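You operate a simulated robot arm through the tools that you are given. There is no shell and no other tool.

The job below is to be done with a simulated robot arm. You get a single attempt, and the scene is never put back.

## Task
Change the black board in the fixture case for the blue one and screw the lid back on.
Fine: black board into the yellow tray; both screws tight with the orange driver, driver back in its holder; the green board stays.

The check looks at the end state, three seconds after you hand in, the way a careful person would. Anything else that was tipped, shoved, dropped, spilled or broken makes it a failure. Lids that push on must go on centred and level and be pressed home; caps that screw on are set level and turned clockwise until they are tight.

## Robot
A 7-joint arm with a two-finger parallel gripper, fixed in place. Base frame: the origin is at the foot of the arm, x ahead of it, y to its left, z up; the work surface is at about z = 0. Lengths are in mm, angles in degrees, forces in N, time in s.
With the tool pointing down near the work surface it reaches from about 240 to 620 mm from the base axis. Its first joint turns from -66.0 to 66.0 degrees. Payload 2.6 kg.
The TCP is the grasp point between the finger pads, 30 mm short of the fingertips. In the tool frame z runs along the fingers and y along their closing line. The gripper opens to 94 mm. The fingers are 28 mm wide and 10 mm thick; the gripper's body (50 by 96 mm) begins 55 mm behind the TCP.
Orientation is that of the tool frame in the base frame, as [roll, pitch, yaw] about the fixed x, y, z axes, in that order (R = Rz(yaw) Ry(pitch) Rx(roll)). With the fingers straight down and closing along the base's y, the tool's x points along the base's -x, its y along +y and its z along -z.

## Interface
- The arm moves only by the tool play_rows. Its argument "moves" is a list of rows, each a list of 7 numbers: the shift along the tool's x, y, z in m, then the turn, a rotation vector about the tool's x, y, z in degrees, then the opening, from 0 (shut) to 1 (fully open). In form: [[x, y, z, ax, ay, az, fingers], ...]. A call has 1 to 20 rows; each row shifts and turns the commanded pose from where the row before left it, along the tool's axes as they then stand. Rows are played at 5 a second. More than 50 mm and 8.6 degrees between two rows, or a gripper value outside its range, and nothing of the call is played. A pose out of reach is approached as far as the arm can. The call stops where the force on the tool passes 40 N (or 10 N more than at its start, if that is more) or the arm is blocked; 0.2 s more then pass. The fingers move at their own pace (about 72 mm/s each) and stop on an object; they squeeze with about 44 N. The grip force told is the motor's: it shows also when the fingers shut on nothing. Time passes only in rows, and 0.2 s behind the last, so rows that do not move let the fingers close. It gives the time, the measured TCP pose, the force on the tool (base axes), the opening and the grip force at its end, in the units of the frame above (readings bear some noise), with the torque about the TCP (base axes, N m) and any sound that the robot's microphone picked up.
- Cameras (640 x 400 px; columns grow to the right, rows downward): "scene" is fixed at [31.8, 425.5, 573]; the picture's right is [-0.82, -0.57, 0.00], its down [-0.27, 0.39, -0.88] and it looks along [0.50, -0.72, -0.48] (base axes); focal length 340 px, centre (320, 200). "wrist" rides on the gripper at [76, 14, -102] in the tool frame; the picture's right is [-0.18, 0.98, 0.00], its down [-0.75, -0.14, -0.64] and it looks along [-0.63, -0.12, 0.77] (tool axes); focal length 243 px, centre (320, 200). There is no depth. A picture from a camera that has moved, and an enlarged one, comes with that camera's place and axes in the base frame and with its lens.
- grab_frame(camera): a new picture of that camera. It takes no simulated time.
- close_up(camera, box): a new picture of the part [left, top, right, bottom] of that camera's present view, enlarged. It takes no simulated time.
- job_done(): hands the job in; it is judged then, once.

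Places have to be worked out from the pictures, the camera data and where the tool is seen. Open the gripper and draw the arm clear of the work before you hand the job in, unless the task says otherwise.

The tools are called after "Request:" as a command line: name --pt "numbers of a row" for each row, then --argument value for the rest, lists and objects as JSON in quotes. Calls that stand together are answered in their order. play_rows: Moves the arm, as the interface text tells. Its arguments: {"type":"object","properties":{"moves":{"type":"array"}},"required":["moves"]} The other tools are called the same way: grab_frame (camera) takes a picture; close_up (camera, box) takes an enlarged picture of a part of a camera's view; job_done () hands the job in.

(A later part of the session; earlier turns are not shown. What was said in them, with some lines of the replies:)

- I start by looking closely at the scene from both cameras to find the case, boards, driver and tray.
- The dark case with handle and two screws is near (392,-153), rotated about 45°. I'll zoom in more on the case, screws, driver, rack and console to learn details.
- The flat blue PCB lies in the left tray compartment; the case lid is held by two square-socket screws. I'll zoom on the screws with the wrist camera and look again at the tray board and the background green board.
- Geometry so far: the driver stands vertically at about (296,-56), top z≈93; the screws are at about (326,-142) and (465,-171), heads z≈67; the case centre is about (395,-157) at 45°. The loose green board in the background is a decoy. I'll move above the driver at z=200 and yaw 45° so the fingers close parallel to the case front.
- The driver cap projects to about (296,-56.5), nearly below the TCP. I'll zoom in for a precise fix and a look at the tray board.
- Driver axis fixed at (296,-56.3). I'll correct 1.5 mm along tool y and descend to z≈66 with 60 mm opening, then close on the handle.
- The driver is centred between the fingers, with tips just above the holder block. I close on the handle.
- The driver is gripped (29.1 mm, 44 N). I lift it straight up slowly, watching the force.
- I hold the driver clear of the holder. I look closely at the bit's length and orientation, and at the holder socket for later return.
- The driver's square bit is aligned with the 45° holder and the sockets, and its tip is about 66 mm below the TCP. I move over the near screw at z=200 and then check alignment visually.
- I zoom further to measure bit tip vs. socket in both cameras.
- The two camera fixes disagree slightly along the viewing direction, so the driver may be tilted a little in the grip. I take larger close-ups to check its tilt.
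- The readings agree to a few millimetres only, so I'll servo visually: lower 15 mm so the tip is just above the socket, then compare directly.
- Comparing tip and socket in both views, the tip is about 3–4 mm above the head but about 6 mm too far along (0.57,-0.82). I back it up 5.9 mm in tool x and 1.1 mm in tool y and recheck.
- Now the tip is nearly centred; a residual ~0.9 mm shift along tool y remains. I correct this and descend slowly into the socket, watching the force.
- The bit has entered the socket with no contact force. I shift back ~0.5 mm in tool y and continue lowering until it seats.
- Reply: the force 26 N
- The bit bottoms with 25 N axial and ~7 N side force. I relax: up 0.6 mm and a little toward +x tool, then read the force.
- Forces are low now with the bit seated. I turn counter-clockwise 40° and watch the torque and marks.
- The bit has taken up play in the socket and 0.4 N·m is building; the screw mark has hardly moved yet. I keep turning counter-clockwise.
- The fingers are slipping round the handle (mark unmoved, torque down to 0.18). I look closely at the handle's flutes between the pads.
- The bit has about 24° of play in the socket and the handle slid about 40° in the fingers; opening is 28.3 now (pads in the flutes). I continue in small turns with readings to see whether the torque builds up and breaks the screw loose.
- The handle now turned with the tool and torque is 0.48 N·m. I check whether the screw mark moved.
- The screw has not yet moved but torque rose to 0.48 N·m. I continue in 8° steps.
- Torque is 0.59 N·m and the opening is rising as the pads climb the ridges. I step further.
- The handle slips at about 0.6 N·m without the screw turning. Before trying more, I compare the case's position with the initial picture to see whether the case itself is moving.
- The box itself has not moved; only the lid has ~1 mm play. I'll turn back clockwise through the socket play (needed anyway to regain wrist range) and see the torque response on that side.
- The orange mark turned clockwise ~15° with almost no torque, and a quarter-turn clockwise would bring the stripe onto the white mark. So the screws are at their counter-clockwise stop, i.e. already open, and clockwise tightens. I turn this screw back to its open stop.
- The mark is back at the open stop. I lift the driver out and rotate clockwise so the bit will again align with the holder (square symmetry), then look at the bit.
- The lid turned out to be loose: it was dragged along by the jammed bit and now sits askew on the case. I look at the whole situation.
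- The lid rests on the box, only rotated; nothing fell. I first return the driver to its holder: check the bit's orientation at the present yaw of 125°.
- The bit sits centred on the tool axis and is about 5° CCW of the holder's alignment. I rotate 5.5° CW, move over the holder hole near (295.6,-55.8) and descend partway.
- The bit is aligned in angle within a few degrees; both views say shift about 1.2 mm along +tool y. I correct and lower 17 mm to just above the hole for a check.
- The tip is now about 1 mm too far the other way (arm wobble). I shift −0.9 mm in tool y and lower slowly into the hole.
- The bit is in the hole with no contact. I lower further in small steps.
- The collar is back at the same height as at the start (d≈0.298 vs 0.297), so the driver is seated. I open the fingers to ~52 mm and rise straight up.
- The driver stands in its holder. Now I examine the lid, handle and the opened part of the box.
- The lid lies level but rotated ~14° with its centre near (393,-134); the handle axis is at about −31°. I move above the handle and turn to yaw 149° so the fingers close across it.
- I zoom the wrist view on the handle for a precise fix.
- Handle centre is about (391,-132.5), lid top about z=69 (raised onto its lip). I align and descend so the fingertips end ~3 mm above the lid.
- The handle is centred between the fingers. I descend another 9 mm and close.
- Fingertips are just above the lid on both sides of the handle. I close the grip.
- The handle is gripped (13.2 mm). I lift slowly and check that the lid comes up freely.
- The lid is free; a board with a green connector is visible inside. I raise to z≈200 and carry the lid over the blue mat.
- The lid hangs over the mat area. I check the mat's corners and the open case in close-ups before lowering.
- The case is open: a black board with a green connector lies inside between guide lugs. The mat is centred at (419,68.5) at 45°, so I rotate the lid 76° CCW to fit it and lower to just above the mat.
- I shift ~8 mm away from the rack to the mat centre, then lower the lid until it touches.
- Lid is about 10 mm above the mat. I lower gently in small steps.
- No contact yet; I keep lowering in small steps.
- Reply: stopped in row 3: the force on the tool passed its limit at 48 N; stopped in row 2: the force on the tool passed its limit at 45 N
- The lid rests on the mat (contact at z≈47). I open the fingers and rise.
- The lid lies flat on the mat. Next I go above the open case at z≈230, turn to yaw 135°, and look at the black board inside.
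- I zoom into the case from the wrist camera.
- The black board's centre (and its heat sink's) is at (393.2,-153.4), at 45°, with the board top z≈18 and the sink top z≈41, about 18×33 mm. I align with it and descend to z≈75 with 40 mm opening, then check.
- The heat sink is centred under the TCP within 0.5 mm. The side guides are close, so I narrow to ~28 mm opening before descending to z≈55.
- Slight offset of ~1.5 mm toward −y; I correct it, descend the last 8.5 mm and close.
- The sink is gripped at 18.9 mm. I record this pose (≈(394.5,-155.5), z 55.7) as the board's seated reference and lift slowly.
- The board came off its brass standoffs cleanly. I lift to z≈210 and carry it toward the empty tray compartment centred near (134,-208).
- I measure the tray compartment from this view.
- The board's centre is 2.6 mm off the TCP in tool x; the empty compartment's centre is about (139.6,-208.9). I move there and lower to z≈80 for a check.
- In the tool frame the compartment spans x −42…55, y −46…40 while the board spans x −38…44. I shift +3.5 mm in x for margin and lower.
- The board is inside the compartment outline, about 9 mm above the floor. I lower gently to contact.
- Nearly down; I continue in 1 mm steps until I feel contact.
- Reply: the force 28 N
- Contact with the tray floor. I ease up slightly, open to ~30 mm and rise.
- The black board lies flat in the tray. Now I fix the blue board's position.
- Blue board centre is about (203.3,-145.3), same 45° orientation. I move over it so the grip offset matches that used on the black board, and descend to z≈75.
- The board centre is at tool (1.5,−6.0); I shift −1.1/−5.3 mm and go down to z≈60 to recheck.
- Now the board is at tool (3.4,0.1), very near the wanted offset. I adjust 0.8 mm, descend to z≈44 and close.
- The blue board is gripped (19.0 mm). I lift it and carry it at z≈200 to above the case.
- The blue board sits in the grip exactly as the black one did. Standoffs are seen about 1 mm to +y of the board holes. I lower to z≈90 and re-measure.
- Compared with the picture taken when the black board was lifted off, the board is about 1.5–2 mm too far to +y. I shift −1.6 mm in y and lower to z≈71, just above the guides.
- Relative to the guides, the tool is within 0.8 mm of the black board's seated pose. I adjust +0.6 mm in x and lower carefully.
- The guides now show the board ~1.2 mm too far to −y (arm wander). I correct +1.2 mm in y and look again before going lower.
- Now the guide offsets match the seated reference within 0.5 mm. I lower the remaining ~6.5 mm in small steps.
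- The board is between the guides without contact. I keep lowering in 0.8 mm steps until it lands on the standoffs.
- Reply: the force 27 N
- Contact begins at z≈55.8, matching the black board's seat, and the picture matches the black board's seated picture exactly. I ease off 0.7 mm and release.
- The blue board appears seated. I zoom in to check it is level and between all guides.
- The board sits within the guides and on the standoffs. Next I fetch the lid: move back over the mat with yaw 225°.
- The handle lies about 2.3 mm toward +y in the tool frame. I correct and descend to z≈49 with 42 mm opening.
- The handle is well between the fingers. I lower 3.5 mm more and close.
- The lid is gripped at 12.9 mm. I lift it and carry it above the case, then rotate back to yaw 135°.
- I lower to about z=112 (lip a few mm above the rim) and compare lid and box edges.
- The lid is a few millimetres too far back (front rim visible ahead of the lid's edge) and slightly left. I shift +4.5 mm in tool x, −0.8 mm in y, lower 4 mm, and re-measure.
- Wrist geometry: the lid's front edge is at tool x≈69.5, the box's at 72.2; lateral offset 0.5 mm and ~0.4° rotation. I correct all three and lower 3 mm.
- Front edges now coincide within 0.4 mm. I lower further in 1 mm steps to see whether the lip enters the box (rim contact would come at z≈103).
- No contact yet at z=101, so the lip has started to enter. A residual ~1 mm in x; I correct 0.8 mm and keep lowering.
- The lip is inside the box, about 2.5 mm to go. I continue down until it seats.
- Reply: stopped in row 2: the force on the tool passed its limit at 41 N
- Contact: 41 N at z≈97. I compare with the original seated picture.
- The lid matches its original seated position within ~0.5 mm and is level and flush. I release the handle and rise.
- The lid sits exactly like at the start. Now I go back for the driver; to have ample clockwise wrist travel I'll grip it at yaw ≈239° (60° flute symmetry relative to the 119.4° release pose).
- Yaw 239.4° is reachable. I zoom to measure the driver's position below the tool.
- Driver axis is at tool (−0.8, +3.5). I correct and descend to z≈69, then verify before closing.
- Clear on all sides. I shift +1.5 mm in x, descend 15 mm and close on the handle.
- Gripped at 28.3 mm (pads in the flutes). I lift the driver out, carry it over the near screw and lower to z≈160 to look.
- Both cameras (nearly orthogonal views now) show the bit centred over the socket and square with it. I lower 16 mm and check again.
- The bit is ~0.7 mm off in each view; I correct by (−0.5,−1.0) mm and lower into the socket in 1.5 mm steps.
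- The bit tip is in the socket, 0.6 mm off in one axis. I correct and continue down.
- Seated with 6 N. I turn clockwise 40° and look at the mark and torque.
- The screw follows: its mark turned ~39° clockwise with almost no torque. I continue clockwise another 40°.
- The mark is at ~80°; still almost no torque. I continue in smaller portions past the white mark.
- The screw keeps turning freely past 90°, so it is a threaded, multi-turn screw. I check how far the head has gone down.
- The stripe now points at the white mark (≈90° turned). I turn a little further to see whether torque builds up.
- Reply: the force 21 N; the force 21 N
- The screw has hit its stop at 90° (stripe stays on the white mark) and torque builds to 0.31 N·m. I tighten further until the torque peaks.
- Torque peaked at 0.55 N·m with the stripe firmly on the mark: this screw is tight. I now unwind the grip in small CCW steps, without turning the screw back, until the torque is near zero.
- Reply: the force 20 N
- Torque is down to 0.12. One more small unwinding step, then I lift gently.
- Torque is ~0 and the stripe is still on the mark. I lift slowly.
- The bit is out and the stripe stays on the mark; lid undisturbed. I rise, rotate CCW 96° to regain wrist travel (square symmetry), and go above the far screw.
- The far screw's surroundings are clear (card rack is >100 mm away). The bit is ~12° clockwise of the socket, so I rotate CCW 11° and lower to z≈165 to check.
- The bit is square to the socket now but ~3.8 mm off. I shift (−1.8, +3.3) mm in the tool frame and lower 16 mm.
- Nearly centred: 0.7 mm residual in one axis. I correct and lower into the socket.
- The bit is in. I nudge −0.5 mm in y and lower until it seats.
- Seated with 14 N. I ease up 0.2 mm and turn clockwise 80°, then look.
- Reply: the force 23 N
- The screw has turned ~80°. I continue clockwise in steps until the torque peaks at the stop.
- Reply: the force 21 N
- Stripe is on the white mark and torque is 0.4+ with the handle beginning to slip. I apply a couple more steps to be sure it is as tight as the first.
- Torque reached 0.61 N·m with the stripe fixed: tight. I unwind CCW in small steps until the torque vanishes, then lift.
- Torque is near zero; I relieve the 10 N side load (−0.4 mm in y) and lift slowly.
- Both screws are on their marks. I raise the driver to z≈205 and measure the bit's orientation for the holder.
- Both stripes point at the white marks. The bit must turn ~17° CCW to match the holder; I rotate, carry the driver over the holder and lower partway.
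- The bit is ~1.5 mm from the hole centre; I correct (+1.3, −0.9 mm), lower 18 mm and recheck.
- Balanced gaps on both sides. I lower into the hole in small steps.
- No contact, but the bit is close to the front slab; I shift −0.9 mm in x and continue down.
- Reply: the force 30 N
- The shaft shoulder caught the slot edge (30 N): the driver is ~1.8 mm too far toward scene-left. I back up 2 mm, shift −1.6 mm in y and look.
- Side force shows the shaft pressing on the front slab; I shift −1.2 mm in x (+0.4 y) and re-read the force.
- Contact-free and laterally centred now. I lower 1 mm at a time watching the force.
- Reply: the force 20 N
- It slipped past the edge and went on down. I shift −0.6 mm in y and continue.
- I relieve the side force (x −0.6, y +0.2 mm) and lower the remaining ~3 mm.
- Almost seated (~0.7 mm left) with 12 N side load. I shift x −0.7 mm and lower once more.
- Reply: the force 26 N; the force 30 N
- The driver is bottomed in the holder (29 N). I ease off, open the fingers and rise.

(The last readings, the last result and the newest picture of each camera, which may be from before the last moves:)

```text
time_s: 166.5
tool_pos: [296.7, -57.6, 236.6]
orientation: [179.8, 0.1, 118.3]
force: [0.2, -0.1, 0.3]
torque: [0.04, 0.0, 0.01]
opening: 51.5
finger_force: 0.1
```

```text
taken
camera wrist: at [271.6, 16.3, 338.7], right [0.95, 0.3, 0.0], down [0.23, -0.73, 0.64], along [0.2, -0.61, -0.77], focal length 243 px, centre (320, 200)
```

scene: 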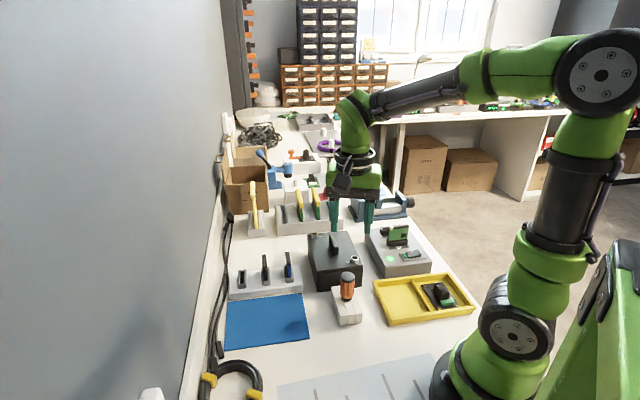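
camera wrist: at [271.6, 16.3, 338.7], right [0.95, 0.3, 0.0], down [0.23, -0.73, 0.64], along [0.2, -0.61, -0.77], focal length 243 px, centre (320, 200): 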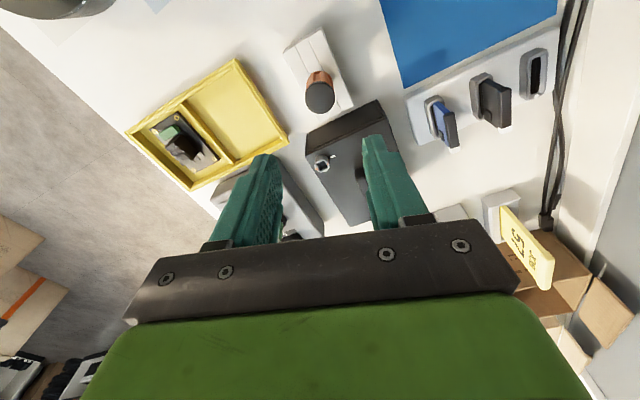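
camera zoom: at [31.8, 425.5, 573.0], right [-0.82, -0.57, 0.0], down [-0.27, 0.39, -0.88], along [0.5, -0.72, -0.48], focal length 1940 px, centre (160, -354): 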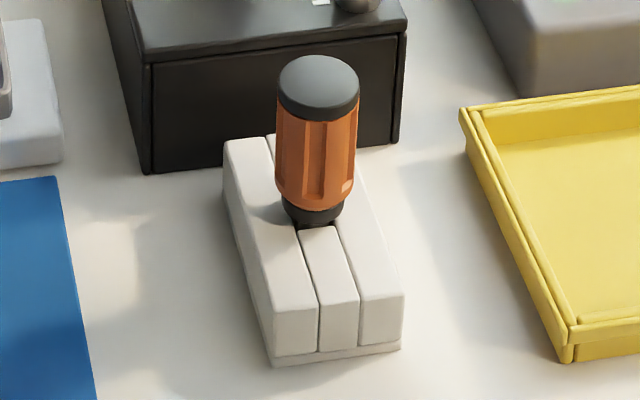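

The driver stands seated and upright as at the start, holder unmoved. I draw the arm up and clear, then inspect everything once more.

Request:
play_rows --pt "0 0 -0.04 0 0 0 0.8" --pt "0 0 -0.04 0 0 0 1" --pt "0 0 -0.035 0 0 0 1" --pt "0.01 0.03 0 0 0 0 1" --pt "0.01 0.03 0 0 0 0 1" --pt "0 0 0 0 0 0 1"

Request:
grab_frame --camera "scene"

Request:
close_up --camera "scene" --box '[304, 224, 368, 264]'

Request:
close_up --camera "scene" --box '[365, 220, 485, 335]'

Request:
close_up --camera "scene" --box '[210, 210, 370, 310]'

Request:
close_up --camera "scene" --box '[220, 140, 420, 240]'

```text
time_s: 167.9
tool_pos: [339.8, -10.7, 353.3]
orientation: [179.7, 0.1, 118.3]
force: [0.0, -0.1, -0.6]
torque: [0.04, 0.02, 0.0]
opening: 94.0
finger_force: 0.1
```

```text
taken
```

scene: 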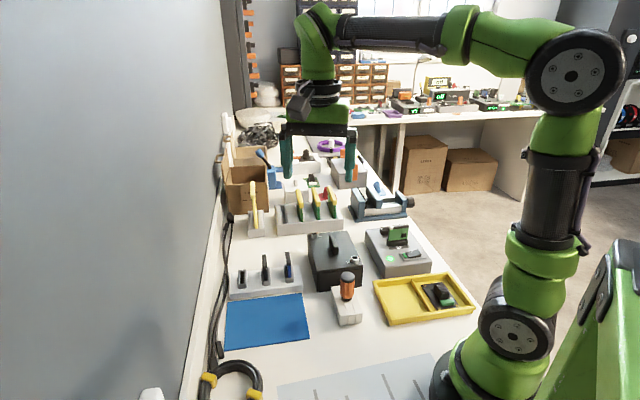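

```text
10.00 times, centred on (336, 244) of scene
camera zoom: at [31.8, 425.5, 573.0], right [-0.82, -0.57, 0.0], down [-0.27, 0.39, -0.88], along [0.5, -0.72, -0.48], focal length 3395 px, centre (160, -240)
```

zoom: 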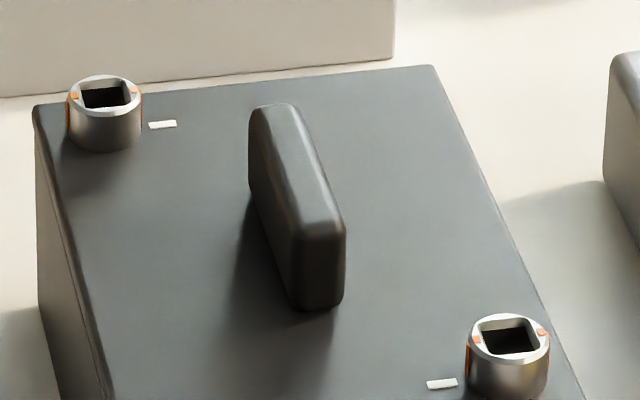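

```text
3.48 times, centred on (425, 278) of scene
camera zoom: at [31.8, 425.5, 573.0], right [-0.82, -0.57, 0.0], down [-0.27, 0.39, -0.88], along [0.5, -0.72, -0.48], focal length 1181 px, centre (-45, -70)
```

zoom: 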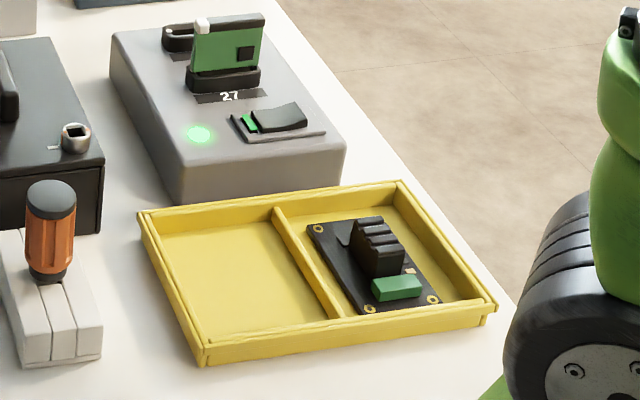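

```text
4.00 times, centred on (290, 260) of scene
camera zoom: at [31.8, 425.5, 573.0], right [-0.82, -0.57, 0.0], down [-0.27, 0.39, -0.88], along [0.5, -0.72, -0.48], focal length 1358 px, centre (440, -40)
```

zoom: 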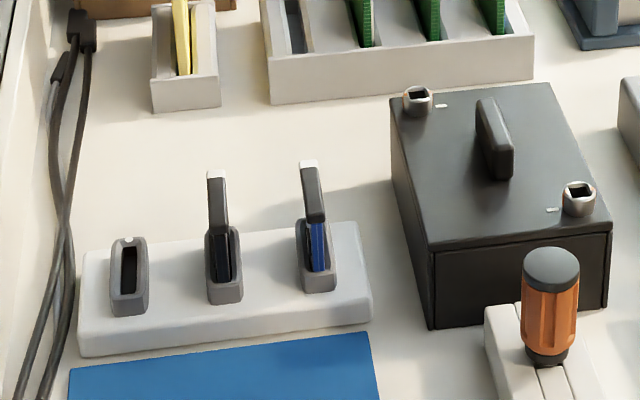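

```text
3.20 times, centred on (320, 190) of scene
camera zoom: at [31.8, 425.5, 573.0], right [-0.82, -0.57, 0.0], down [-0.27, 0.39, -0.88], along [0.5, -0.72, -0.48], focal length 1086 px, centre (320, 232)
```

zoom: 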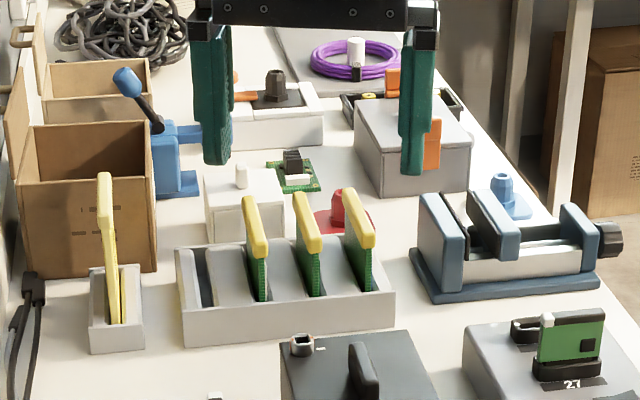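

Final inspection: the lid is level and flush with both stripes on the white marks, the black board lies in the tray, and the driver is in its holder. The green board and everything else are where they were, and the gripper is open and clear, so I hand in.

Request:
job_done

```text
The job is handed in.
```

The blue board is in the fixture case, the black board lies flat in the yellow tray, and the lid is back on with both screws tight.

- **Boards:** The blue board landed at the same height and place the black one had, between the guides. It may sit about 1.5 mm to one side of where the black one was, and I did not re-centre it. The green board was not touched.
- **Lid and screws:** The lid sits level and flush, within about 0.5 mm of where it started. I turned both screws clockwise with the orange driver until they hit their stops on the white marks. The torque reached 0.55 N·m on the near screw and 0.61 N·m on the far one.
- **Lid slip on the way:** The screws turned out to be open already. As I pulled the driver out the first time, the lid came up with it and landed askew on the case. Nothing fell, and I saw no damage when I lifted the lid off afterwards.
- **Driver and surroundings:** The driver is seated upright in its holder. In the last pictures everything else on the bench was where it started. The gripper is open and the arm is clear of the work.
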